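You operate a simulated robot arm through the tools that you are given. There is no shell and no other tool. Be economical: measure what you need, move in short steps, check, and stop when the job is done.

Carry out the task below with a simulated two-armed robot. There is one attempt and no reset: what you move stays moved.

JOB
Pass the purple roller to your other hand and stand it in the orange tray.
Fine: Then switch the table on, set the selector to high and shut the green drawer. Set down upright: what you pick out.

Only the result counts: the job must be done as asked and must still hold three seconds after the hand-in. Knocking over, shifting, dropping, spilling or breaking anything else fails it.

ROBOT AND FRAMES
Two 7-joint arms with two-finger parallel grippers on one trunk, on a base that drives. Base frame: it is fixed to the floor where the robot stands at the start and does not move with it; the origin is under the middle of the robot, x ahead of it, y to its left, z up. Readings come in m, degrees, newtons and seconds.
The left shoulder is at the start at [0.07, 0.177, 1.17], the right one opposite. With the tool pointing down near the work surface each hand reaches from about 0.24 to 0.72 m from the robot's upright axis, wherever it stands, measured 20 degrees to its own side. Places, roughly: green drawer of the side table [0.4, -0.5, 0.7]; hand wheel of the air post [0.6, 0.9, 0.9]; inside of the orange tray [0.6, 0.3, 0.8]; rocker of the side table [0.4, 0.3, 0.7]; selector of the side table [0.4, 0.1, 0.7]; vent lever of the side table [0.3, -0.1, 0.7]. Payload 3.43 kg a hand.
Tool frame (each hand has its own): the origin (TCP) lies between the finger pads and is the grasp point; the fingertips stand 0.03 m ahead of it; z points along the fingers, y is the line along which they close. The gripper opens to 0.094 m. The fingers are 0.028 m wide and 0.01 m thick; the gripper's body (0.05 by 0.096 m) begins 0.055 m behind the TCP.
Orientation is that of the tool frame in the base frame, as [roll, pitch, yaw] about the fixed x, y, z axes, in that order (R = Rz(yaw) Ry(pitch) Rx(roll)). With the fingers straight down and closing along the base's y, the tool's x points along the base's -x, its y along +y and its z along -z.

CONTROLS
- The arms move only by the tool step_arm. It takes "left_commands", "right_commands" or both (then of equal length, played together; a hand with none holds still); each is text: rows parted by semicolons, each of 7 numbers parted by spaces: the shift along the base's x, y, z in m, then the turn, a rotation vector about the base's x, y, z in degrees, then the gripper command, from -1 (shut) to 1 (fully open), values between in proportion. In form: x y z ax ay az gripper; .... A call has 1 to 8 rows; each row is the pose to reach, as a shift and turn from the pose commanded when the call began. A row lasts 0.2 s, in which the tool goes at most 0.05 m and 8.6 degrees; a call with a longer step from one row to the next is refused whole, and so is a gripper value outside its range. Where a pose cannot be reached the arm comes as near as it can. A force on the tool above 40 N (or 10 N above the force at the start of the call, whichever is more), or a blocked arm, ends the call early, and 0.2 s more pass. The fingers move at their own pace (about 0.153 m/s each) and stop on an object; they squeeze with about 43 N. The grip force told is the motor's: it shows also when the fingers shut on nothing. Time passes only in rows, and 0.2 s behind the last, so rows that repeat a pose let the fingers close. The reply holds the time, the measured pose of the TCP, the force on the tool along the base axes, the opening and the grip force, in the units named above and with some noise, with the torque about the TCP (base axes, N m) and any sound that the robot's microphone picked up.
- Cameras (640 x 400 px; columns grow to the right, rows downward): "scene" is now at [0.1256, 0.0022, 1.4634]; the picture's right is [0.02, -1.00, 0.00], its down [-0.79, -0.02, -0.61] and it looks along [0.61, 0.01, -0.79] (base axes); focal length 248 px, centre (320, 200). "left" rides on the left gripper at [0.076, -0.014, -0.103] in its tool frame; the picture's right is [0.18, 0.98, 0.00], its down [-0.75, 0.14, -0.64] and it looks along [-0.63, 0.12, 0.77] (tool axes); focal length 243 px, centre (320, 200). "right" rides on the right gripper at [0.076, 0.014, -0.103] in its tool frame; the picture's right is [-0.18, 0.98, 0.00], its down [-0.75, -0.14, -0.64] and it looks along [-0.63, -0.12, 0.77] (tool axes); focal length 243 px, centre (320, 200). There is no depth. A picture from a camera that has moved, and an enlarged one, comes with that camera's place and axes in the base frame and with its lens.
- get_image(camera): a new picture of that camera. It takes no simulated time.
- slide_trunk(by): slides the trunk up (or, below 0, down) by that many m; the arms and the scene camera ride with it, the base frame stays. It gives what a move gives, with no picture.
- steer(legs): drives the robot by 1 to 6 legs, each [ahead, turn to the left] in m and degrees, along the robot's own axes; the way and the turn of a leg run together, so that a leg with both is an arc; at most 1.5 m and 180 degrees a leg. The arms and the cameras ride along, it lands a little off, and it stops where it bumps. It gives what a move gives.
- aim_head(pan, tilt): turns the head with the scene camera to pan (to the left, within 86 degrees either way) and tilt (down, from -29 to 69), counted from straight ahead of the robot. It gives what a move gives.
- enlarge(camera, box): a new picture of the part [left, top, right, bottom] of that camera's present view, enlarged. It takes no simulated time.
- hand_in(): hands the job in; it is judged then, once.

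Work in short steps. Places have to be worked out from the pictures, the camera data and where the tool is seen: move nearer, look again, correct. Check each grasp and each placing, and mend what went wrong. You have 120 turns and 100 pictures in all, those below and enlarged ones among them. Open the grippers and draw the arms clear of the work before you hand the job in, unless the task says otherwise; then end with one line.

The tools are called after "Call:" as a command line: name --argument value ..., lists and objects as JSON in quotes. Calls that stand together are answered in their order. step_arm: Moves the arms, as the interface text tells. Its arguments: {"type":"object","properties":{"left_commands":{"type":"string"},"right_commands":{"type":"string"}},"required":[]} The other tools are called the same way: slide_trunk (by) slides the trunk up or down; steer (legs) drives the base; aim_head (pan, tilt) turns the head that bears the scene camera; get_image (camera) takes a picture; enlarge (camera, box) takes an enlarged picture of a part of a camera's view; hand_in () hands the job in.

At the start:

```text
time_s: 0.0
left_tool_pos: [0.5481, 0.236, 1.1019]
left_tcp_rot: [180.0, 0.1, -180.0]
left_ft_force: [0.0, 0.8, -0.6]
left_moment: [-0.01, 0.0, -0.01]
left_opening: 0.0941
left_grasp_force: 0.0
right_tool_pos: [0.3881, -0.1673, 1.1307]
right_tcp_rot: [179.8, 0.1, -179.9]
right_ft_force: [0.6, -0.4, -0.2]
right_moment: [-0.03, 0.04, 0.03]
right_opening: 0.094
right_grasp_force: 0.1
trunk travel left (down, up): [-0.75, 0.09]
robot x, y, heading: [-0.0003, 0.001, -0.3]
head pan, tilt: [1.2, 52.2]
```

scene: 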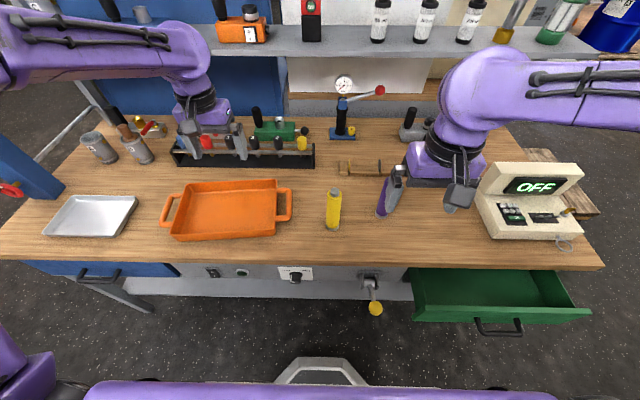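
right: 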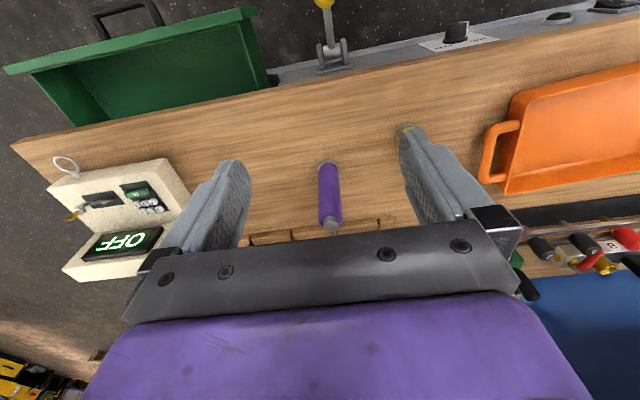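
left: 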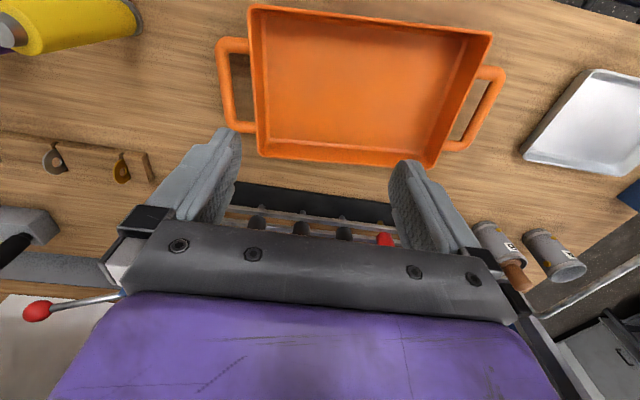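

The purple roller stands near the right gripper. I enlarge the scene view to measure the roller and the controls on the front of the table.

Call:
enlarge --camera "scene" --box '[310, 150, 430, 225]'

Call:
enlarge --camera "scene" --box '[190, 245, 430, 335]'

Call:
enlarge --camera "right" --box '[240, 110, 440, 235]'

```text
5.33 times, centred on (370, 188) of scene
camera zoom: at [0.1256, 0.0022, 1.4634], right [0.02, -1.0, 0.0], down [-0.79, -0.02, -0.61], along [0.61, 0.01, -0.79], focal length 1325 px, centre (53, 267)
```

zoom: 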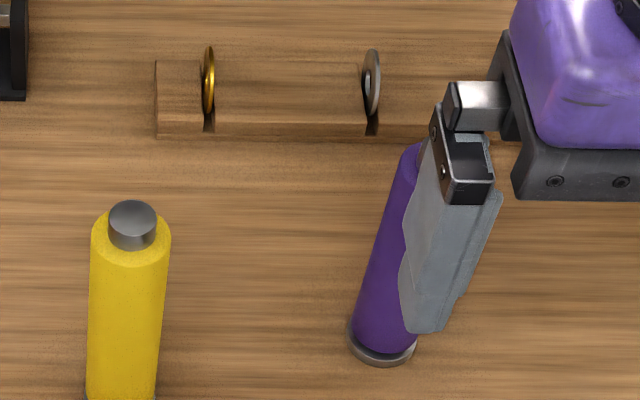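

```text
2.67 times, centred on (310, 290) of scene
camera zoom: at [0.1256, 0.0022, 1.4634], right [0.02, -1.0, 0.0], down [-0.79, -0.02, -0.61], along [0.61, 0.01, -0.79], focal length 662 px, centre (347, -40)
```

zoom: 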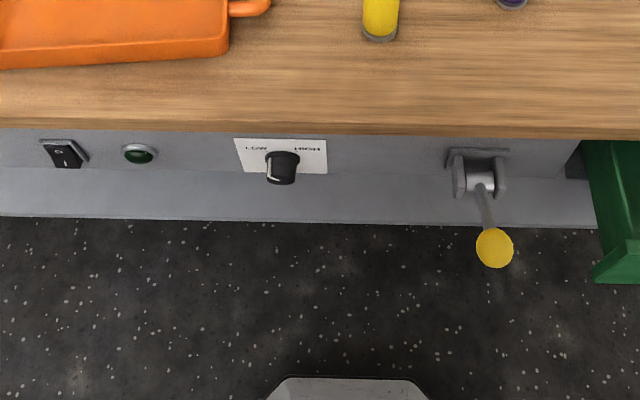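

```text
3.20 times, centred on (340, 172) of right
camera zoom: at [0.3131, -0.1533, 1.2329], right [0.18, 0.98, 0.0], down [0.75, -0.14, 0.64], along [0.63, -0.12, -0.77], focal length 776 px, centre (256, 288)
```

zoom: 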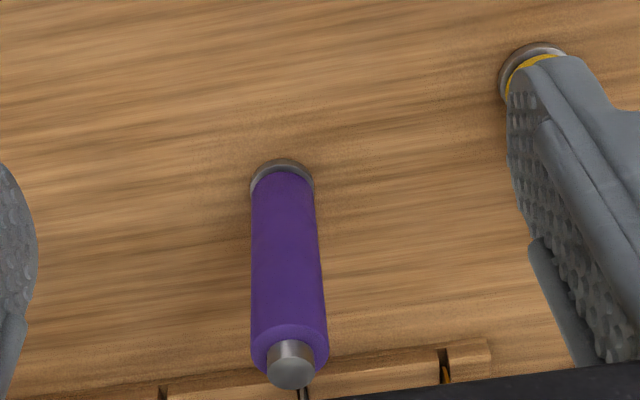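

The roller base triangulates to about (0.58, -0.188) on a table top at about 0.81; it is about 0.165 tall and 0.04 across. The right hand will hold it low with the fingers tilted forward, so the left can take the top from above. I tilt the right hand and bring it to a pre-grasp.

Call:
step_arm --right_commands "0 -0.003 0 0 -7.5 0 1; 0 -0.006 -0.02 0 -15 0 1; 0.01 -0.009 -0.04 0 -22.5 0 1; 0.02 -0.012 -0.07 0 -30 0 1; 0.03 -0.015 -0.1 0 -37.5 0 1; 0.04 -0.018 -0.13 0 -45 0 1; 0.05 -0.021 -0.155 0 -52.5 0 1; 0.06 -0.021 -0.18 0 -60 0 1"

Call:
get_image --camera "right"

Call:
get_image --camera "scene"

```text
time_s: 1.8
left_tool_pos: [0.5471, 0.2335, 1.1016]
left_tcp_rot: [179.9, 0.0, 180.0]
left_ft_force: [-0.1, -0.7, 0.1]
left_moment: [-0.01, 0.01, 0.01]
left_opening: 0.094
left_grasp_force: 0.1
right_tool_pos: [0.4513, -0.1896, 0.9515]
right_tcp_rot: [179.9, 60.2, 180.0]
right_ft_force: [-0.3, 0.0, 0.3]
right_moment: [-0.01, 0.0, -0.03]
right_opening: 0.0939
right_grasp_force: 0.1
right hand out of reach, approached as far as the arm can: row 5, 6, 7
trunk travel left (down, up): [-0.75, 0.09]
robot x, y, heading: [-0.0035, -0.0008, 0.1]
head pan, tilt: [1.2, 52.2]
```

```text
93 pictures are left
camera right: at [0.3234, -0.1754, 0.935], right [0.09, 0.98, 0.16], down [-0.18, -0.14, 0.97], along [0.98, -0.12, 0.17], focal length 243 px, centre (320, 200)
```

right: 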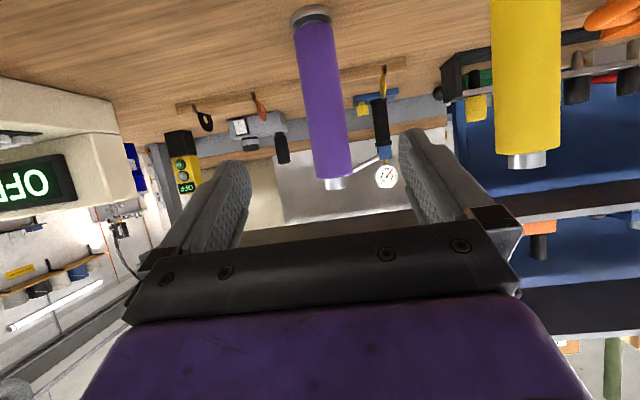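

```text
92 pictures are left
camera scene: at [0.1266, 0.0001, 1.4634], right [0.02, -1.0, 0.0], down [-0.79, -0.02, -0.61], along [0.61, 0.01, -0.79], focal length 248 px, centre (320, 200)
```

scene: 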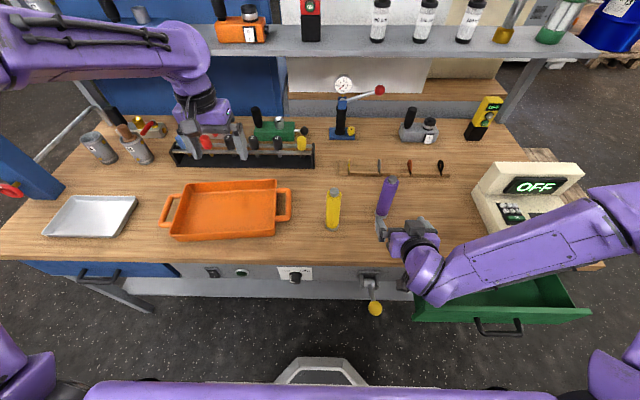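

The roller sits at y of about -0.187 and the hand is lined up with it. I go to a point behind it on the tool axis, then slide forward and stop just short of gripping, to check.

Call:
step_arm --right_commands "0.025 0.0026 -0.0345 0 0 0 1; 0.055 0.0026 -0.052 0 0 0 1; 0.085 0.0026 -0.069 0 0 0 1; 0.108 0.0026 -0.083 0 0 0 1; 0.128 0.0026 -0.0945 0 0 0 1"

Call:
get_image --camera "right"

Call:
enlarge --camera "scene" --box '[320, 150, 480, 250]'

```text
time_s: 3.0
left_tool_pos: [0.5492, 0.2352, 1.1012]
left_tcp_rot: [180.0, 0.1, -180.0]
left_ft_force: [0.2, 0.0, 0.6]
left_moment: [-0.01, -0.01, 0.0]
left_opening: 0.094
left_grasp_force: 0.0
right_tool_pos: [0.5772, -0.1861, 0.8566]
right_tcp_rot: [-180.0, 59.9, -179.7]
right_ft_force: [-0.7, 0.1, 0.3]
right_moment: [0.03, -0.03, -0.01]
right_opening: 0.0939
right_grasp_force: 0.2
trunk travel left (down, up): [-0.75, 0.09]
robot x, y, heading: [0.0002, -0.0015, -0.0]
head pan, tilt: [1.2, 52.2]
```

```text
91 pictures are left
camera right: at [0.4509, -0.171, 0.8409], right [0.09, 0.98, 0.16], down [-0.18, -0.14, 0.97], along [0.98, -0.12, 0.16], focal length 243 px, centre (320, 200)
```

right: 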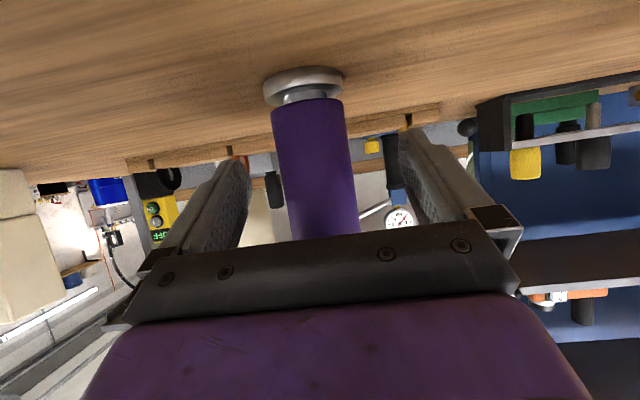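

```text
4.00 times, centred on (400, 200) of scene
camera zoom: at [0.1262, 0.0022, 1.4633], right [0.02, -1.0, 0.0], down [-0.79, -0.02, -0.61], along [0.61, 0.01, -0.79], focal length 994 px, centre (0, 200)
```

zoom: 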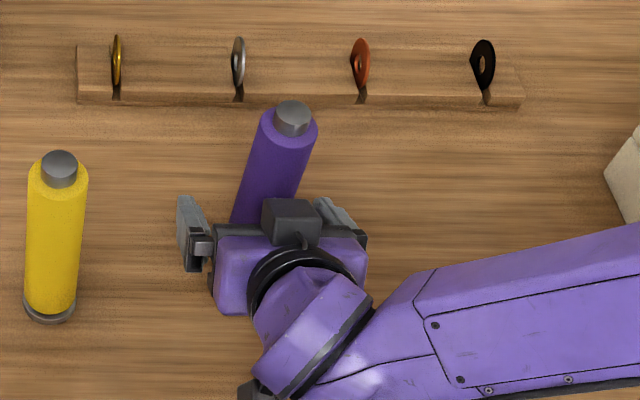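

The roller is centred between the fingers and they hold its purple body above the neck. I close the gripper.

Call:
step_arm --right_commands "0 0 0 0 0 0 0; 0 0 0 0 0 0 -1; 0 0 0 0 0 0 -1; 0 0 0 0 0 0 -1"

Call:
get_image --camera "right"

```text
time_s: 4.0
left_tool_pos: [0.5486, 0.2352, 1.1012]
left_tcp_rot: [180.0, 0.1, -180.0]
left_ft_force: [0.0, 0.5, 0.3]
left_moment: [-0.02, -0.01, -0.01]
left_opening: 0.0937
left_grasp_force: 0.1
right_tool_pos: [0.5768, -0.1861, 0.8573]
right_tcp_rot: [-180.0, 60.1, -179.9]
right_ft_force: [1.7, -1.8, 4.8]
right_moment: [0.02, -0.17, -0.03]
right_opening: 0.0426
right_grasp_force: 42.7
trunk travel left (down, up): [-0.75, 0.09]
robot x, y, heading: [-0.0009, 0.0007, -0.0]
head pan, tilt: [1.2, 52.2]
```

```text
89 pictures are left
camera right: at [0.4505, -0.1714, 0.8415], right [0.09, 0.98, 0.16], down [-0.18, -0.14, 0.97], along [0.98, -0.12, 0.17], focal length 243 px, centre (320, 200)
```

right: 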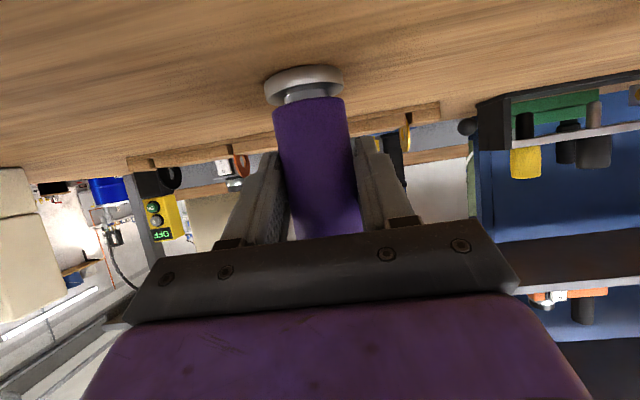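

Held at 0.0426. I lift it straight up by 0.21 and then move it toward the middle.

Call:
step_arm --right_commands "0 0 0.03 0 0 0 -1; 0 0 0.07 0 0 0 -1; 0 0 0.11 0 0 0 -1; 0 0 0.15 0 0 0 -1; -0.01 0.01 0.18 0 0 0 -1; -0.03 0.05 0.2 0 0 0 -1; -0.05 0.09 0.21 0 0 0 -1; -0.06 0.13 0.21 0 0 0 -1"

Call:
get_image --camera "scene"

Call:
get_image --camera "left"

```text
time_s: 5.8
left_tool_pos: [0.55, 0.2379, 1.0999]
left_tcp_rot: [-179.9, 0.1, 179.9]
left_ft_force: [0.1, 0.6, -0.3]
left_moment: [-0.03, -0.01, 0.0]
left_opening: 0.094
left_grasp_force: 0.1
right_tool_pos: [0.5182, -0.0524, 1.0672]
right_tcp_rot: [-179.6, 60.1, -179.6]
right_ft_force: [0.1, 0.1, -3.1]
right_moment: [-0.04, 0.04, -0.02]
right_opening: 0.0419
right_grasp_force: 43.1
trunk travel left (down, up): [-0.75, 0.09]
robot x, y, heading: [-0.0016, 0.001, 0.1]
head pan, tilt: [1.2, 52.2]
```

```text
88 pictures are left
camera scene: at [0.1258, 0.0053, 1.4633], right [0.02, -1.0, 0.0], down [-0.79, -0.02, -0.61], along [0.61, 0.01, -0.79], focal length 248 px, centre (320, 200)
```

scene: 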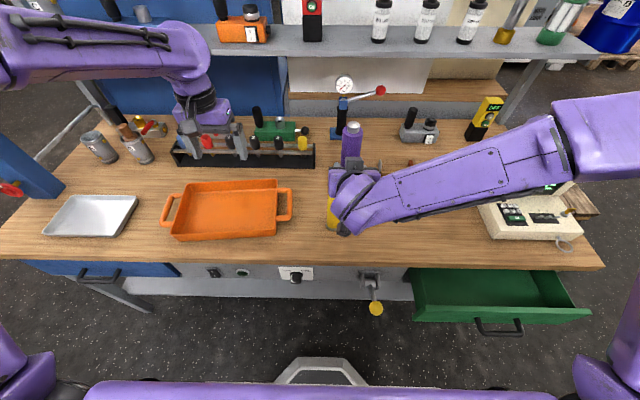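

```text
87 pictures are left
camera left: at [0.4715, 0.2239, 1.2037], right [-0.18, 0.98, 0.0], down [0.75, 0.14, 0.64], along [0.63, 0.12, -0.77], focal length 243 px, centre (320, 200)
```

left: 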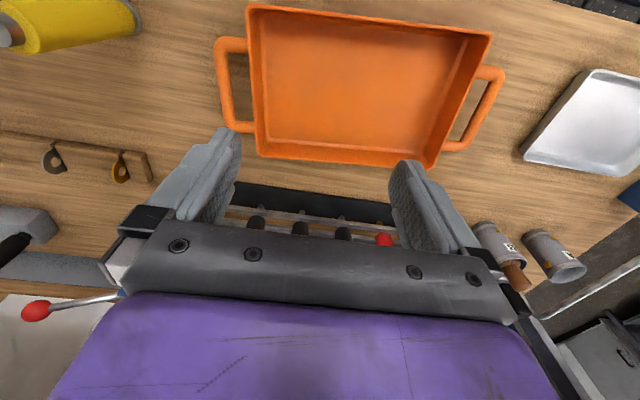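

Roller held, upright, near (0.52, -0.05). I shift the right hand to y≈0.05 and lower it into the clear gap between the yellow bottle and the tray, while raising the left hand out of the way.

Call:
step_arm --right_commands "0 0.03 0 0 0 0 -1; 0 0.07 0 0 0 0 -1; 0 0.105 -0.01 0 0 0 -1; 0 0.105 -0.04 0 0 0 -1; 0 0.105 -0.07 0 0 0 -1; 0 0.105 -0.09 0 0 0 -1" --left_commands "0 0 0.03 0 0 0 1; 0 0 0.06 0 0 0 1; 0 0 0.08 0 0 0 1; 0 0 0.08 0 0 0 1; 0 0 0.08 0 0 0 1; 0 0 0.08 0 0 0 1"

Call:
get_image --camera "left"

Call:
enlarge --camera "scene" --box '[200, 80, 400, 205]'

```text
time_s: 7.4
left_tool_pos: [0.5477, 0.2357, 1.1821]
left_tcp_rot: [180.0, 0.1, 179.9]
left_ft_force: [-0.6, 0.1, 1.0]
left_moment: [0.0, 0.02, -0.06]
left_opening: 0.0942
left_grasp_force: 0.1
right_tool_pos: [0.5358, 0.0346, 0.9998]
right_tcp_rot: [171.0, 59.6, 168.6]
right_ft_force: [0.0, 0.4, -2.4]
right_moment: [0.0, 0.05, 0.01]
right_opening: 0.0416
right_grasp_force: 43.0
trunk travel left (down, up): [-0.75, 0.09]
robot x, y, heading: [0.0023, -0.0017, -0.1]
head pan, tilt: [1.2, 52.2]
stopped in row 6 (right hand): the arm was blocked; the commanded pose is now the measured one
```

```text
86 pictures are left
camera left: at [0.4714, 0.2218, 1.2846], right [-0.18, 0.98, 0.0], down [0.75, 0.14, 0.64], along [0.63, 0.12, -0.77], focal length 243 px, centre (320, 200)
```

left: 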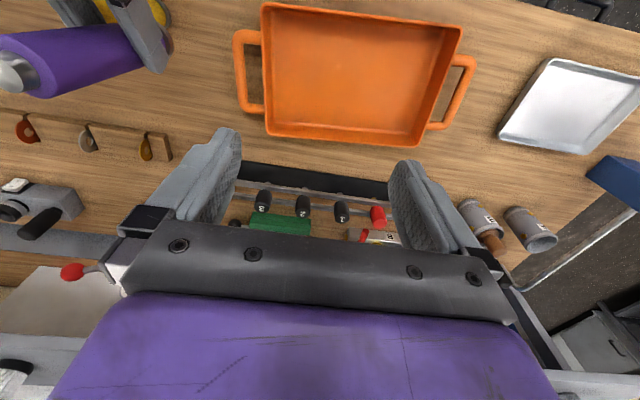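

```text
3.20 times, centred on (300, 142) of scene
camera zoom: at [0.1256, 0.003, 1.4634], right [0.02, -1.0, 0.0], down [-0.79, -0.02, -0.61], along [0.61, 0.01, -0.79], focal length 795 px, centre (384, 384)
```

zoom: 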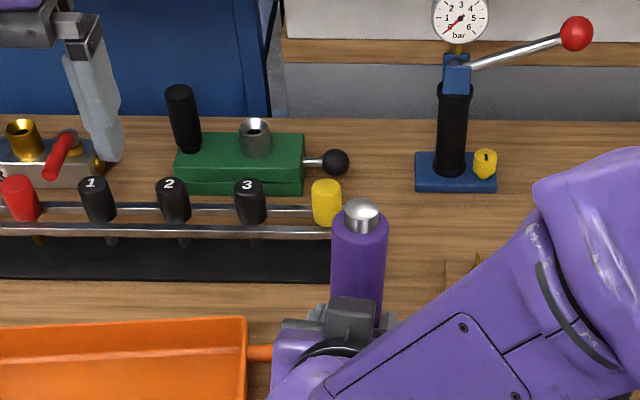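

The right arm reached a limit and twisted a little. I take it back toward y≈-0.015 and undo the twist, keeping the roller above the yellow bottle.

Call:
step_arm --right_commands "-0.004 -0.012 0.015 -1.1 0.2 4.8 -1; -0.008 -0.025 0.03 -2.2 0.4 9.6 -1; -0.012 -0.04 0.035 -3.4 0.6 14.4 -1; -0.016 -0.05 0.035 -4.5 0.8 19.2 -1; -0.016 -0.05 0.035 -4.5 0.8 19.2 -1"

Call:
enlarge --camera "scene" --box '[240, 80, 440, 205]'

Call:
get_image --camera "right"

Call:
get_image --camera "left"

```text
time_s: 8.6
left_tool_pos: [0.5485, 0.2361, 1.1814]
left_tcp_rot: [180.0, 0.1, -180.0]
left_ft_force: [-0.2, 0.2, -0.4]
left_moment: [0.01, 0.02, 0.04]
left_opening: 0.0941
left_grasp_force: 0.0
right_tool_pos: [0.5188, -0.0143, 1.0341]
right_tcp_rot: [-180.0, 58.7, -164.0]
right_ft_force: [-0.1, 0.8, -3.4]
right_moment: [-0.04, 0.06, -0.02]
right_opening: 0.0415
right_grasp_force: 43.7
trunk travel left (down, up): [-0.75, 0.09]
robot x, y, heading: [-0.0019, -0.0032, 0.3]
head pan, tilt: [1.2, 52.2]
```

```text
3.20 times, centred on (340, 142) of scene
camera zoom: at [0.1259, 0.0031, 1.4633], right [0.02, -1.0, 0.0], down [-0.79, -0.02, -0.61], along [0.61, 0.01, -0.79], focal length 795 px, centre (256, 384)
```

zoom: 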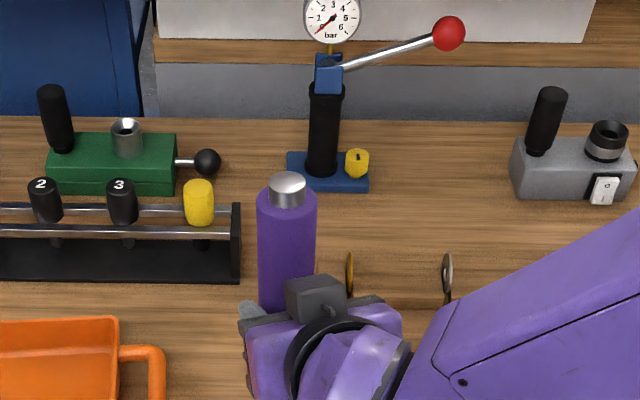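

```text
83 pictures are left
camera right: at [0.393, -0.0346, 1.021], right [-0.18, 0.97, 0.16], down [-0.11, -0.18, 0.98], along [0.98, 0.15, 0.14], focal length 243 px, centre (320, 200)
```

right: 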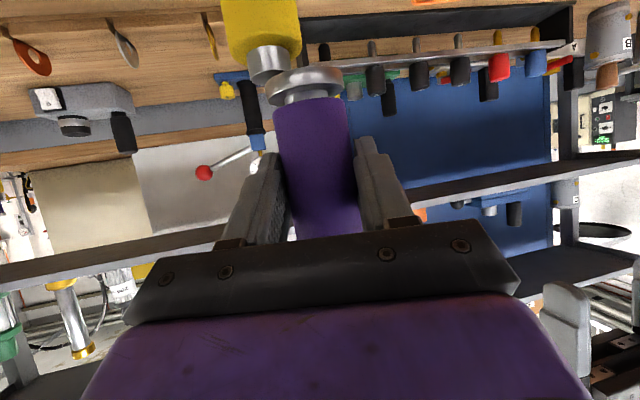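

```text
82 pictures are left
camera left: at [0.4716, 0.2219, 1.2845], right [-0.18, 0.98, 0.0], down [0.75, 0.14, 0.64], along [0.63, 0.12, -0.77], focal length 243 px, centre (320, 200)
```

left: 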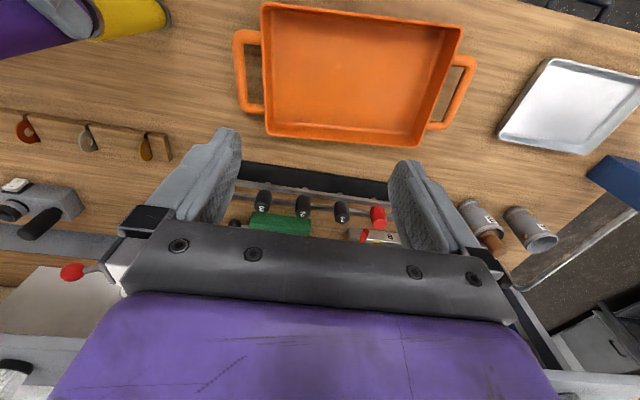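

The roller is upright with its axis near (0.526, -0.012) and its top near z 1.145; the right hand's yaw ended 16° off, which does no harm. I bring the left hand above the roller, turned by the same 16°.

Call:
step_arm --left_commands "0 -0.03 0.02 0 0 4 1; -0.005 -0.075 0.02 0 0 8 1; -0.01 -0.12 0.02 0 0 12 1; -0.015 -0.165 0.02 0 0 16 1; -0.02 -0.21 0.02 0 0 16 1; -0.0225 -0.248 0.02 0 0 16 1"

Call:
get_image --camera "left"

Call:
get_image --camera "scene"

```text
time_s: 10.0
left_tool_pos: [0.527, -0.014, 1.2025]
left_tcp_rot: [-179.9, 0.0, -163.8]
left_ft_force: [0.3, 0.4, 0.2]
left_moment: [0.01, 0.01, -0.03]
left_opening: 0.0941
left_grasp_force: 0.0
right_tool_pos: [0.5202, -0.017, 1.0334]
right_tcp_rot: [179.7, 58.7, -164.4]
right_ft_force: [0.6, -0.2, -2.2]
right_moment: [-0.01, 0.08, 0.03]
right_opening: 0.0415
right_grasp_force: 42.7
trunk travel left (down, up): [-0.75, 0.09]
robot x, y, heading: [0.0006, -0.0017, 0.2]
head pan, tilt: [1.2, 52.2]
```

```text
81 pictures are left
camera left: at [0.4572, -0.0486, 1.3052], right [-0.45, 0.89, 0.0], down [0.68, 0.34, 0.64], along [0.57, 0.29, -0.77], focal length 243 px, centre (320, 200)
```

left: 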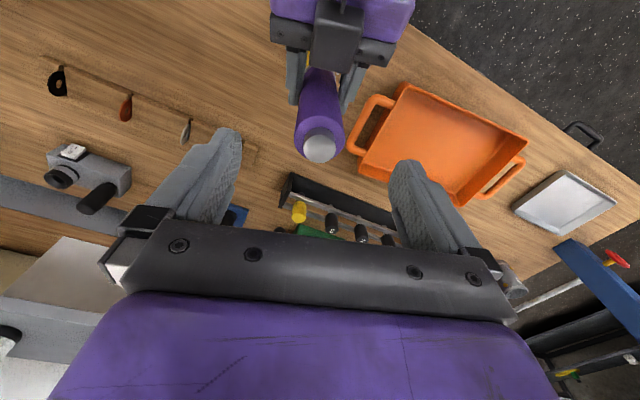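

```text
80 pictures are left
camera scene: at [0.1265, 0.0005, 1.4633], right [0.02, -1.0, 0.0], down [-0.79, -0.02, -0.61], along [0.61, 0.01, -0.79], focal length 248 px, centre (320, 200)
```

scene: 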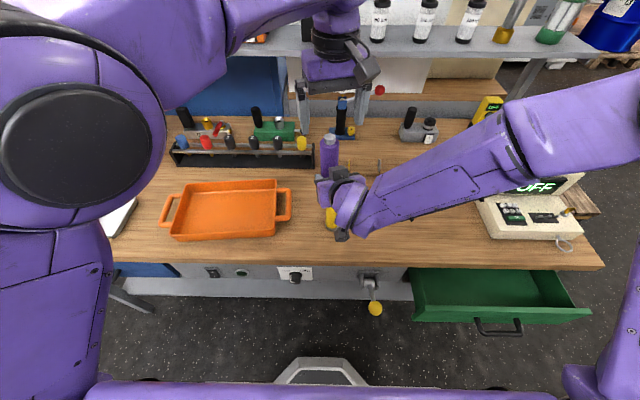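

The knob triangulates to (0.531, -0.011), and the left hand is almost exactly above it. I lower the left hand around the roller's top, mostly down, and look before closing.

Call:
step_arm --left_commands "0.003 0.002 -0.03 0 0 0 1; 0.003 0.002 -0.055 0 0 0 1; 0.003 0.002 -0.075 0 0 0 1; 0.003 0.002 -0.088 0 0 0 1"

Call:
get_image --camera "left"

Call:
enlarge --camera "scene" --box '[240, 80, 440, 205]'

```text
time_s: 11.0
left_tool_pos: [0.5313, -0.0084, 1.1223]
left_tcp_rot: [-179.0, 0.3, -163.6]
left_ft_force: [-0.2, 0.6, -0.7]
left_moment: [0.01, -0.03, -0.01]
left_opening: 0.0939
left_grasp_force: 0.0
right_tool_pos: [0.5198, -0.0151, 1.034]
right_tcp_rot: [179.9, 58.7, -164.2]
right_ft_force: [0.3, -0.6, -2.9]
right_moment: [-0.04, 0.05, 0.02]
right_opening: 0.0416
right_grasp_force: 42.7
trunk travel left (down, up): [-0.75, 0.09]
robot x, y, heading: [-0.0013, -0.0006, 0.3]
head pan, tilt: [1.2, 52.2]
```

```text
79 pictures are left
camera left: at [0.4619, -0.0406, 1.2244], right [-0.46, 0.89, -0.02], down [0.68, 0.36, 0.64], along [0.58, 0.28, -0.77], focal length 243 px, centre (320, 200)
```

left: 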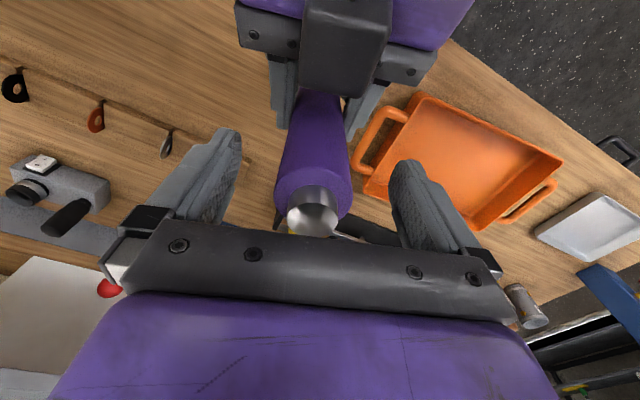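

```text
3.20 times, centred on (340, 142) of scene
camera zoom: at [0.1265, 0.002, 1.4633], right [0.02, -1.0, 0.0], down [-0.79, -0.02, -0.61], along [0.61, 0.01, -0.79], focal length 795 px, centre (256, 384)
```

zoom: 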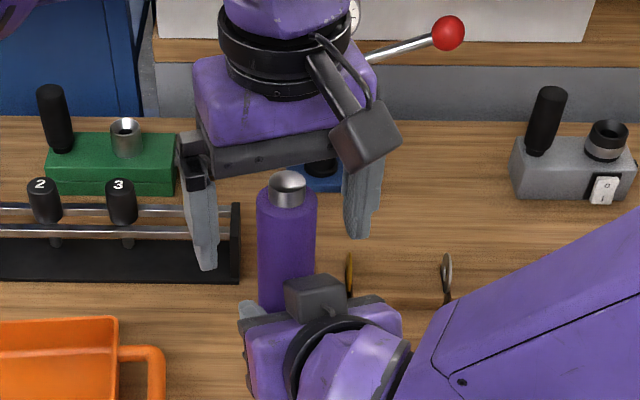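

The roller's top is centred between the left fingers, with about 4 cm of body inside the pads. I close the left gripper while the right keeps holding.

Call:
step_arm --left_commands "0 0 0 0 0 0 0; 0 0 0 0 0 0 -0.5; 0 0 0 0 0 0 -1; 0 0 0 0 0 0 -1; 0 0 0 0 0 0 -1"

Call:
get_image --camera "left"

```text
time_s: 12.2
left_tool_pos: [0.5336, -0.0083, 1.1199]
left_tcp_rot: [-178.7, -0.1, -163.4]
left_ft_force: [2.2, -29.1, 23.4]
left_moment: [-1.62, 0.01, -0.17]
left_opening: 0.0392
left_grasp_force: 43.0
right_tool_pos: [0.5181, -0.0138, 1.0325]
right_tcp_rot: [179.8, 58.5, -164.3]
right_ft_force: [-0.9, 28.4, -25.6]
right_moment: [-1.09, 0.16, 0.62]
right_opening: 0.0417
right_grasp_force: 43.0
trunk travel left (down, up): [-0.75, 0.09]
robot x, y, heading: [-0.0025, -0.0021, 0.1]
head pan, tilt: [1.2, 52.2]
```

```text
77 pictures are left
camera left: at [0.4626, -0.0411, 1.2229], right [-0.46, 0.89, -0.02], down [0.68, 0.37, 0.64], along [0.57, 0.28, -0.77], focal length 243 px, centre (320, 200)
```

left: 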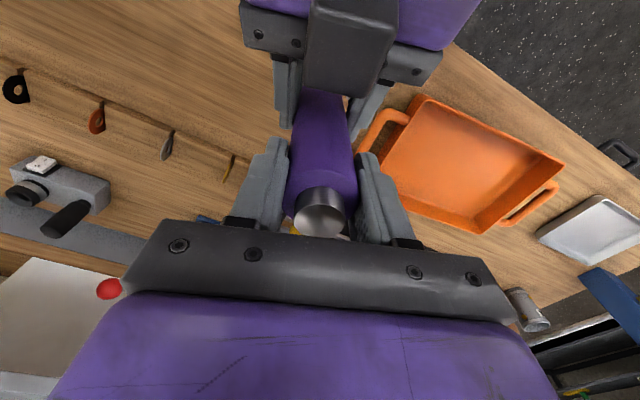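

Both hands hold the roller, with an opposed strain of about 30 N. I open the right hand and let it settle.

Call:
step_arm --right_commands "0 0 0 0 0 0 -0.3; 0 0 0 0 0 0 0.3; 0 0 0 0 0 0 1; 0 0 0 0 0 0 1"

Call:
get_image --camera "right"

```text
time_s: 13.2
left_tool_pos: [0.5314, -0.0061, 1.1178]
left_tcp_rot: [-179.2, -0.2, -163.4]
left_ft_force: [0.2, 0.2, -0.7]
left_moment: [0.0, 0.01, -0.02]
left_opening: 0.0397
left_grasp_force: 43.2
right_tool_pos: [0.5194, -0.0149, 1.034]
right_tcp_rot: [180.0, 58.7, -164.2]
right_ft_force: [0.2, 0.3, -0.7]
right_moment: [0.01, -0.01, -0.02]
right_opening: 0.0941
right_grasp_force: 0.1
trunk travel left (down, up): [-0.75, 0.09]
robot x, y, heading: [0.0, 0.0014, -0.0]
head pan, tilt: [1.2, 52.2]
```

```text
76 pictures are left
camera right: at [0.3937, -0.0352, 1.0213], right [-0.17, 0.97, 0.16], down [-0.11, -0.18, 0.98], along [0.98, 0.15, 0.14], focal length 243 px, centre (320, 200)
```

right: 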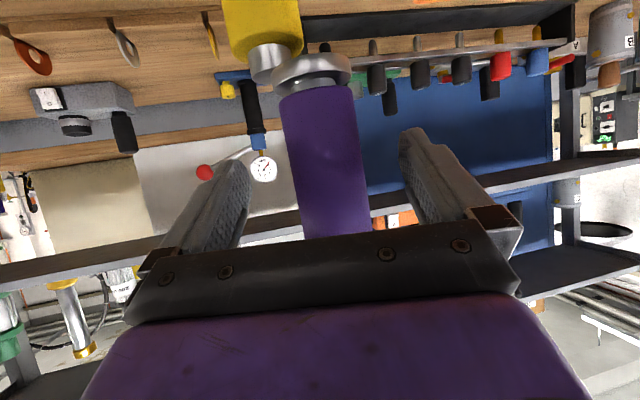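

The roller hangs from the left hand alone. I draw the right hand back horizontally and then off to its own side.

Call:
step_arm --right_commands "-0.03 -0.009 0 0 0 0 1; -0.065 -0.019 0 0 0 0 1; -0.1 -0.03 0 0 0 0 1; -0.12 -0.06 0 0 0 0 1; -0.12 -0.1 0 0 0 0 1; -0.12 -0.14 0 0 0 0 1; -0.12 -0.18 0 0 0 0 1"

Call:
get_image --camera "scene"

Call:
get_image --camera "left"

```text
time_s: 14.8
left_tool_pos: [0.5313, -0.0097, 1.1178]
left_tcp_rot: [-179.2, -0.1, -163.5]
left_ft_force: [0.2, -1.3, -0.2]
left_moment: [0.02, -0.03, -0.02]
left_opening: 0.0391
left_grasp_force: 43.1
right_tool_pos: [0.4732, -0.1881, 1.0214]
right_tcp_rot: [179.7, 58.8, -164.5]
right_ft_force: [0.3, -1.1, 0.1]
right_moment: [0.01, 0.0, 0.03]
right_opening: 0.0939
right_grasp_force: 0.0
right hand out of reach, approached as far as the arm can: row 4, 5, 6, 7
trunk travel left (down, up): [-0.75, 0.09]
robot x, y, heading: [0.0019, 0.0006, 0.0]
head pan, tilt: [1.2, 52.2]
```

```text
75 pictures are left
camera scene: at [0.1249, -0.001, 1.4634], right [0.02, -1.0, 0.0], down [-0.79, -0.02, -0.61], along [0.61, 0.01, -0.79], focal length 248 px, centre (320, 200)
```

scene: 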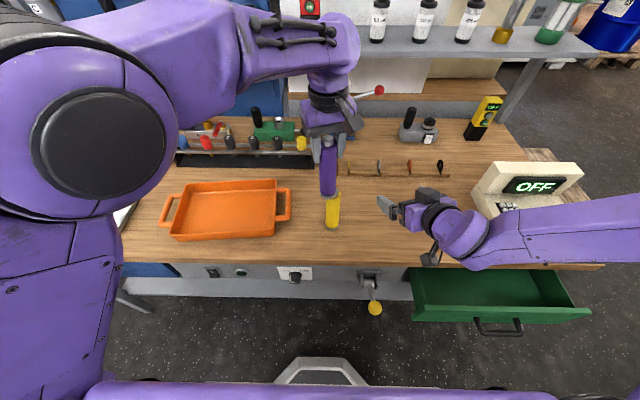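

```text
74 pictures are left
camera left: at [0.4616, -0.0425, 1.2215], right [-0.46, 0.89, -0.01], down [0.68, 0.36, 0.64], along [0.57, 0.28, -0.77], focal length 243 px, centre (320, 200)
```

left: 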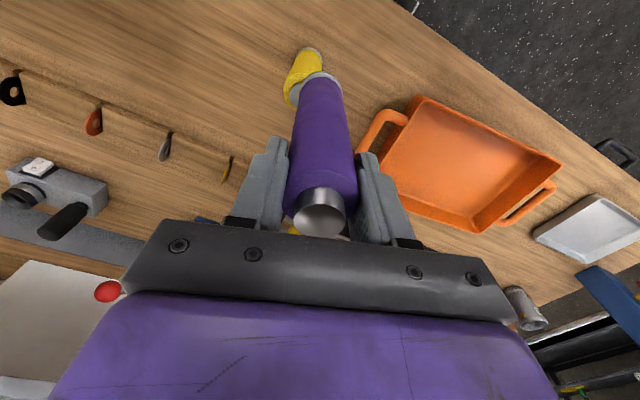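

The roller hangs well clear and upright. I carry it to above the tray's centre, about (0.573, 0.30), turning the yaw back.

Call:
step_arm --left_commands "0.005 0.03 0.005 0 0 -2 -1; 0.01 0.075 0.01 0 0 -5 -1; 0.018 0.12 0.01 0 0 -8 -1; 0.026 0.165 0.01 0 0 -11 -1; 0.034 0.21 0.01 0 0 -14 -1; 0.04 0.255 0.01 0 0 -16 -1; 0.042 0.29 0.01 0 0 -16 -1; 0.042 0.308 0.01 0 0 -16 -1"

Call:
get_image --camera "scene"

Call:
get_image --camera "left"

```text
time_s: 16.6
left_tool_pos: [0.5706, 0.298, 1.1234]
left_tcp_rot: [180.0, 0.2, 179.9]
left_ft_force: [-0.1, 0.3, -3.3]
left_moment: [-0.07, 0.01, -0.02]
left_opening: 0.0394
left_grasp_force: 43.1
right_tool_pos: [0.4752, -0.1842, 1.0231]
right_tcp_rot: [180.0, 58.7, -164.1]
right_ft_force: [0.8, -0.1, -0.9]
right_moment: [0.0, 0.01, 0.02]
right_opening: 0.0939
right_grasp_force: 0.1
trunk travel left (down, up): [-0.75, 0.09]
robot x, y, heading: [-0.001, 0.0038, 0.2]
head pan, tilt: [1.2, 52.2]
```

```text
73 pictures are left
camera scene: at [0.1261, 0.0029, 1.4633], right [0.02, -1.0, 0.0], down [-0.79, -0.02, -0.61], along [0.61, 0.01, -0.79], focal length 248 px, centre (320, 200)
```

scene: 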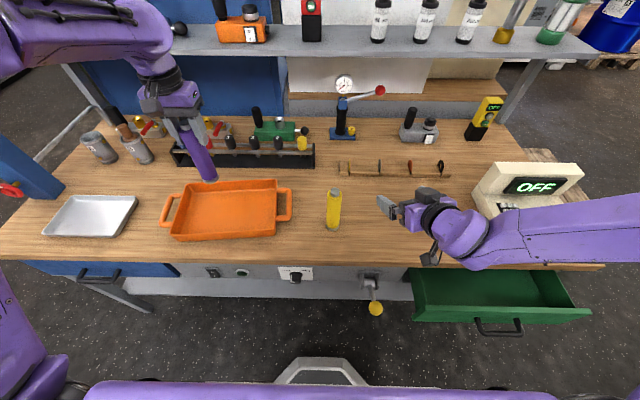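

```text
72 pictures are left
camera left: at [0.4938, 0.2843, 1.2263], right [-0.18, 0.98, 0.0], down [0.75, 0.14, 0.64], along [0.63, 0.12, -0.77], focal length 243 px, centre (320, 200)
```

left: 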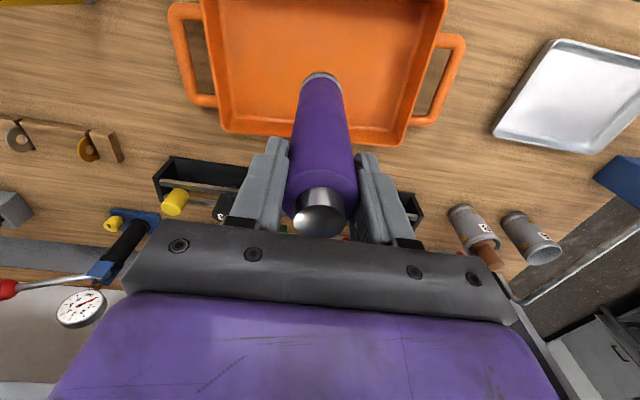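

The roller hangs above the tray, weight about 3.3 N, with its bottom near z 0.984. I descend most of the way, shifting to the tray's centre.

Call:
step_arm --left_commands "-0.003 0.002 -0.03 0 0 0 -1; -0.006 0.004 -0.065 0 0 0 -1; -0.006 0.004 -0.1 0 0 0 -1; -0.006 0.004 -0.125 0 0 0 -1; -0.006 0.004 -0.145 0 0 0 -1"

Call:
enlarge --camera "scene" --box '[130, 120, 330, 245]'

Call:
get_image --camera "left"

```text
time_s: 17.8
left_tool_pos: [0.5654, 0.3016, 0.9789]
left_tcp_rot: [-180.0, -0.1, -180.0]
left_ft_force: [0.0, 0.1, -3.4]
left_moment: [-0.01, 0.02, -0.03]
left_opening: 0.0395
left_grasp_force: 43.2
right_tool_pos: [0.4747, -0.1847, 1.0207]
right_tcp_rot: [179.9, 58.7, -164.3]
right_ft_force: [-1.0, 0.2, -0.2]
right_moment: [-0.03, 0.02, -0.04]
right_opening: 0.0939
right_grasp_force: 0.0
trunk travel left (down, up): [-0.75, 0.09]
robot x, y, heading: [-0.0014, -0.0002, 0.0]
head pan, tilt: [1.2, 52.2]
```

```text
3.20 times, centred on (230, 182) of scene
camera zoom: at [0.1267, 0.0026, 1.4633], right [0.02, -1.0, 0.0], down [-0.79, -0.02, -0.61], along [0.61, 0.01, -0.79], focal length 795 px, centre (608, 256)
```

zoom: 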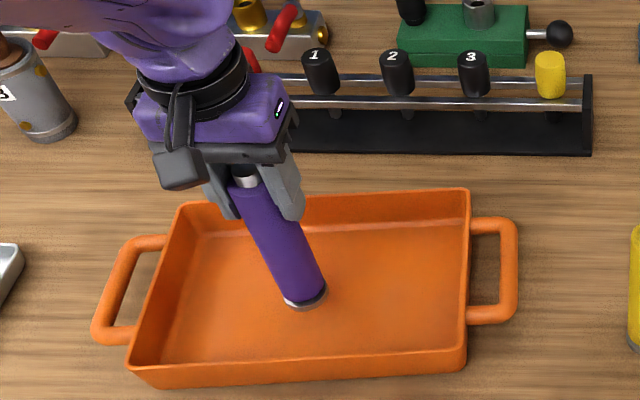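

```text
70 pictures are left
camera left: at [0.4886, 0.2874, 1.0812], right [-0.18, 0.98, 0.0], down [0.75, 0.14, 0.64], along [0.63, 0.12, -0.77], focal length 243 px, centre (320, 200)
```

left: 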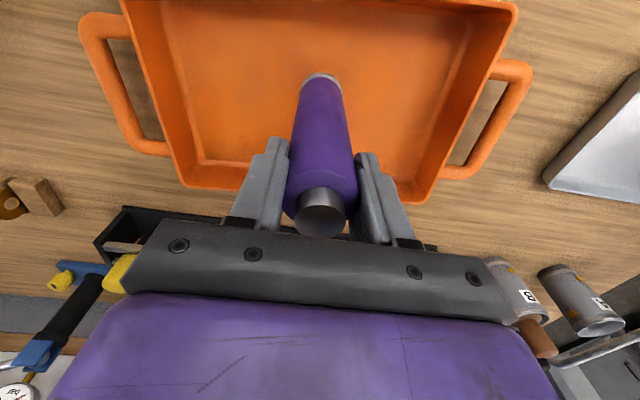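

It is over the middle of the tray floor, perhaps 2–3 cm above it. I creep down and watch the force.

Call:
step_arm --left_commands "0 0 -0.006 0 0 0 -1; 0 0 -0.011 0 0 0 -1; 0 0 -0.016 0 0 0 -1; 0 0 -0.02 0 0 0 -1; 0 0 -0.02 0 0 0 -1"

Call:
enlarge --camera "scene" --box '[190, 170, 270, 220]'

```text
time_s: 19.0
left_tool_pos: [0.5642, 0.3002, 0.9572]
left_tcp_rot: [-179.9, 0.0, -180.0]
left_ft_force: [0.0, 0.2, -2.7]
left_moment: [-0.03, -0.04, -0.01]
left_opening: 0.0392
left_grasp_force: 43.4
right_tool_pos: [0.4748, -0.1843, 1.0219]
right_tcp_rot: [-180.0, 58.7, -164.3]
right_ft_force: [-0.7, 1.4, 0.8]
right_moment: [0.0, 0.03, -0.01]
right_opening: 0.0938
right_grasp_force: 0.1
trunk travel left (down, up): [-0.75, 0.09]
robot x, y, heading: [0.0024, -0.0015, 0.3]
head pan, tilt: [1.2, 52.2]
```

```text
8.00 times, centred on (230, 195) of scene
camera zoom: at [0.126, 0.0024, 1.4633], right [0.02, -1.0, 0.0], down [-0.79, -0.02, -0.61], along [0.61, 0.01, -0.79], focal length 1987 px, centre (1040, 240)
```

zoom: 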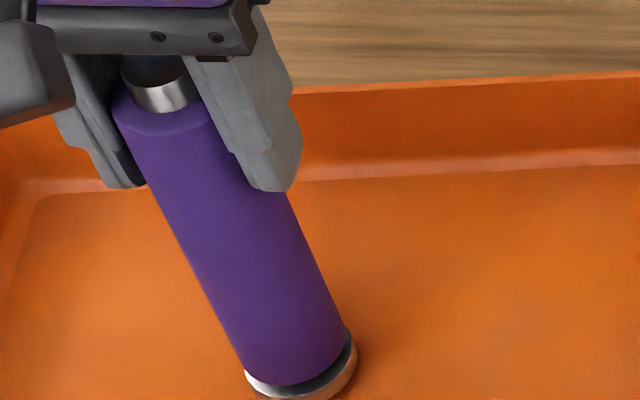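

No contact yet. I keep creeping in small steps.

Call:
step_arm --left_commands "0 0 -0.003 0 0 0 -1; 0 0 -0.006 0 0 0 -1; 0 0 -0.008 0 0 0 -1; 0 0 -0.008 0 0 0 -1"

```text
time_s: 20.0
left_tool_pos: [0.5652, 0.3007, 0.9501]
left_tcp_rot: [180.0, 0.1, 179.9]
left_ft_force: [-0.4, 0.7, -3.7]
left_moment: [-0.01, -0.03, 0.01]
left_opening: 0.0394
left_grasp_force: 43.0
right_tool_pos: [0.4758, -0.1842, 1.0209]
right_tcp_rot: [-180.0, 58.7, -164.3]
right_ft_force: [0.6, -1.0, 0.1]
right_moment: [0.0, -0.04, 0.0]
right_opening: 0.0939
right_grasp_force: 0.0
trunk travel left (down, up): [-0.75, 0.09]
robot x, y, heading: [-0.0022, 0.0036, 0.3]
head pan, tilt: [1.2, 52.2]
```

Still only the roller's own weight, so I go down a bit more.

Call:
step_arm --left_commands "0 0 -0.002 0 0 0 -1; 0 0 -0.004 0 0 0 -1; 0 0 -0.006 0 0 0 -1; 0 0 -0.006 0 0 0 -1"

Call:
enlarge --camera "scene" --box '[190, 180, 270, 230]'

```text
time_s: 21.0
left_tool_pos: [0.5643, 0.3009, 0.9492]
left_tcp_rot: [179.8, 0.6, -180.0]
left_ft_force: [2.3, 5.0, 32.9]
left_moment: [0.76, -0.94, 0.11]
left_opening: 0.0392
left_grasp_force: 43.2
right_tool_pos: [0.4722, -0.186, 1.0245]
right_tcp_rot: [-180.0, 58.9, -164.3]
right_ft_force: [0.2, 0.3, -0.4]
right_moment: [0.01, -0.01, -0.04]
right_opening: 0.0941
right_grasp_force: 0.1
trunk travel left (down, up): [-0.75, 0.09]
robot x, y, heading: [-0.0018, 0.0008, 0.0]
head pan, tilt: [1.2, 52.2]
```

```text
8.00 times, centred on (230, 205) of scene
camera zoom: at [0.1207, 0.0004, 1.4642], right [0.02, -1.0, 0.0], down [-0.79, -0.02, -0.62], along [0.62, 0.01, -0.79], focal length 1987 px, centre (1040, 160)
```

zoom: 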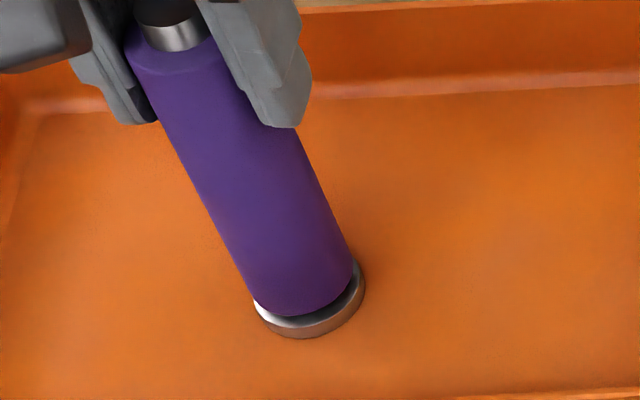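

It stands on the tray floor with about 33 N pressed in. I ease up to take most of that off, then open slowly.

Call:
step_arm --left_commands "0 0 0.004 0 0 0 -1; 0 0 0.005 0 0 0 -1; 0 0 0.005 0 0 0 -1"

```text
time_s: 21.8
left_tool_pos: [0.5629, 0.3011, 0.9502]
left_tcp_rot: [-180.0, 0.0, -180.0]
left_ft_force: [5.2, 4.1, 11.3]
left_moment: [0.65, -0.99, 0.05]
left_opening: 0.0393
left_grasp_force: 43.2
right_tool_pos: [0.4741, -0.1853, 1.0221]
right_tcp_rot: [180.0, 58.9, -164.4]
right_ft_force: [-0.7, -0.5, -0.4]
right_moment: [0.0, 0.0, -0.01]
right_opening: 0.0941
right_grasp_force: 0.1
trunk travel left (down, up): [-0.75, 0.09]
robot x, y, heading: [0.0002, -0.002, 0.0]
head pan, tilt: [1.2, 52.2]
```

Light contact now. I open the left gripper gradually.

Call:
step_arm --left_commands "0 0 0 0 0 0 -0.1; 0 0 0 0 0 0 0.2; 0 0 0 0 0 0 0.6; 0 0 0 0 0 0 1; 0 0 0 0 0 0 1"

Call:
get_image --camera "left"

Call:
enlarge --camera "scene" --box '[170, 150, 290, 225]'

```text
time_s: 23.0
left_tool_pos: [0.5635, 0.301, 0.9499]
left_tcp_rot: [179.9, 0.1, -179.9]
left_ft_force: [0.4, 0.0, 0.3]
left_moment: [0.02, -0.01, 0.0]
left_opening: 0.0942
left_grasp_force: 0.1
right_tool_pos: [0.4753, -0.1844, 1.022]
right_tcp_rot: [-180.0, 58.7, -164.3]
right_ft_force: [0.0, 0.3, -0.8]
right_moment: [-0.01, 0.0, 0.02]
right_opening: 0.0941
right_grasp_force: 0.2
trunk travel left (down, up): [-0.75, 0.09]
robot x, y, heading: [-0.0012, -0.0007, -0.2]
head pan, tilt: [1.2, 52.2]
```

```text
67 pictures are left
camera left: at [0.4877, 0.287, 1.0529], right [-0.18, 0.98, 0.0], down [0.75, 0.14, 0.64], along [0.63, 0.12, -0.77], focal length 243 px, centre (320, 200)
```

left: 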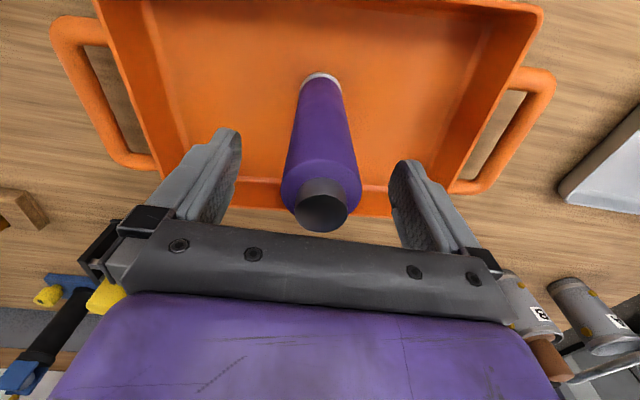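

```text
5.33 times, centred on (230, 188) of scene
camera zoom: at [0.1256, 0.0022, 1.4634], right [0.02, -1.0, 0.0], down [-0.79, -0.02, -0.61], along [0.61, 0.01, -0.79], focal length 1325 px, centre (800, 267)
```

zoom: 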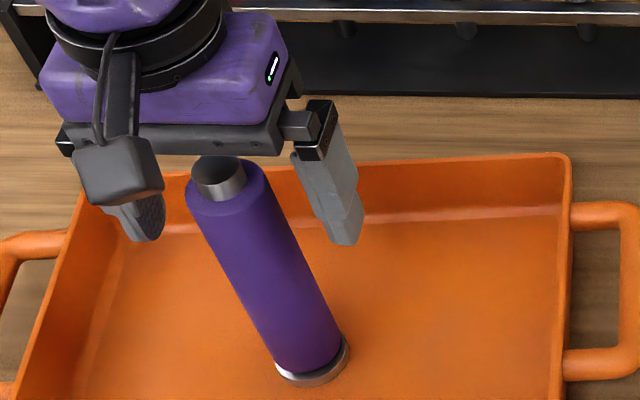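

The roller stands upright in the tray. I raise the left hand straight up, clear of the knob.

Call:
step_arm --left_commands "0 0 0.03 0 0 0 1; 0 0 0.07 0 0 0 1; 0 0 0.12 0 0 0 1; 0 0 0.17 0 0 0 1; -0.04 0 0.18 0 0 0 1; -0.09 0 0.18 0 0 0 1; -0.13 0 0.18 0 0 0 1; -0.16 0 0.18 0 0 0 1" --right_commands "0 0 0.03 0 0 -4 1; -0.02 -0.01 0.06 0 0 -8 1; -0.04 -0.02 0.08 0 0 -12 1; -0.06 -0.03 0.08 0 0 -16 1; -0.08 -0.04 0.08 0 0 -16 1; -0.08 -0.04 0.08 0 0 -16 1; -0.08 -0.04 0.08 0 0 -16 1; -0.08 -0.04 0.08 0 0 -16 1"

Call:
get_image --camera "scene"

```text
time_s: 24.8
left_tool_pos: [0.414, 0.3066, 1.1263]
left_tcp_rot: [-178.9, 0.4, 179.9]
left_ft_force: [-1.0, -0.9, -0.1]
left_moment: [-0.01, 0.0, 0.02]
left_opening: 0.0939
left_grasp_force: 0.1
left hand out of reach, approached as far as the arm can: row 8
right_tool_pos: [0.478, -0.2084, 1.1214]
right_tcp_rot: [-180.0, 58.7, 179.7]
right_ft_force: [0.3, -0.6, 0.8]
right_moment: [-0.02, 0.02, 0.02]
right_opening: 0.094
right_grasp_force: 0.0
right hand out of reach, approached as far as the arm can: row 1, 2, 3, 4, 5, 6, 7, 8
trunk travel left (down, up): [-0.75, 0.09]
robot x, y, heading: [-0.0022, -0.0032, -0.2]
head pan, tilt: [1.2, 52.2]
```

```text
65 pictures are left
camera scene: at [0.1252, 0.002, 1.4634], right [0.02, -1.0, 0.0], down [-0.79, -0.02, -0.61], along [0.61, 0.01, -0.79], focal length 248 px, centre (320, 200)
```

scene: 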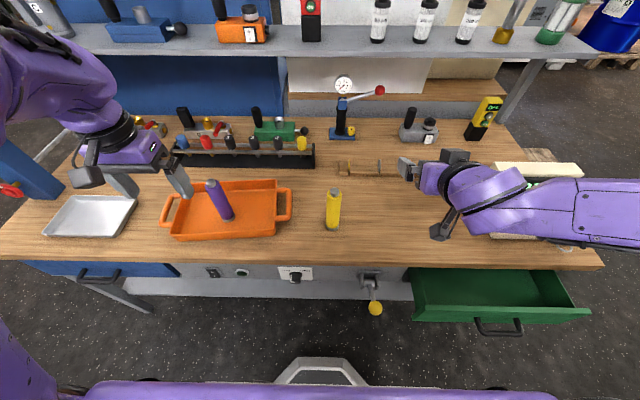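

The roller stands in the tray. I drive straight back 0.3 m so the arms can work on the front panel, then look at it with the head tilted.

Call:
steer --legs '[[-0.3, 0]]'

Call:
get_image --camera "scene"

```text
time_s: 26.9
left_tool_pos: [0.1102, 0.3089, 1.1237]
left_tcp_rot: [-178.8, 0.0, -179.8]
left_ft_force: [0.5, 0.0, -1.0]
left_moment: [0.01, -0.03, 0.0]
left_opening: 0.0939
left_grasp_force: 0.1
right_tool_pos: [0.1746, -0.2078, 1.1203]
right_tcp_rot: [180.0, 58.7, 179.7]
right_ft_force: [0.4, 0.2, 0.6]
right_moment: [0.02, 0.0, -0.01]
right_opening: 0.0939
right_grasp_force: 0.1
trunk travel left (down, up): [-0.75, 0.09]
robot x, y, heading: [-0.302, -0.0012, 0.2]
head pan, tilt: [1.2, 52.2]
```

```text
64 pictures are left
camera scene: at [-0.1773, 0.002, 1.4632], right [0.02, -1.0, 0.0], down [-0.79, -0.02, -0.61], along [0.61, 0.01, -0.79], focal length 248 px, centre (320, 200)
```

scene: 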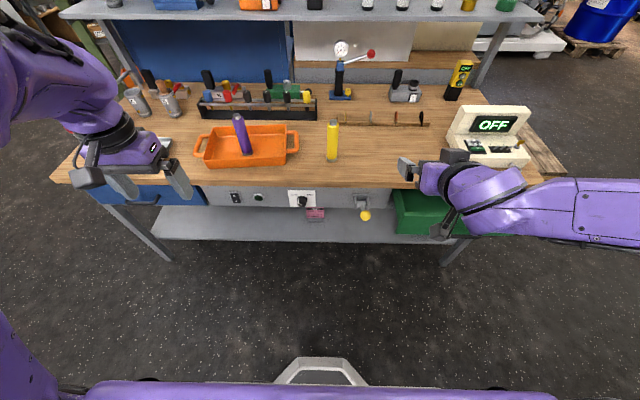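

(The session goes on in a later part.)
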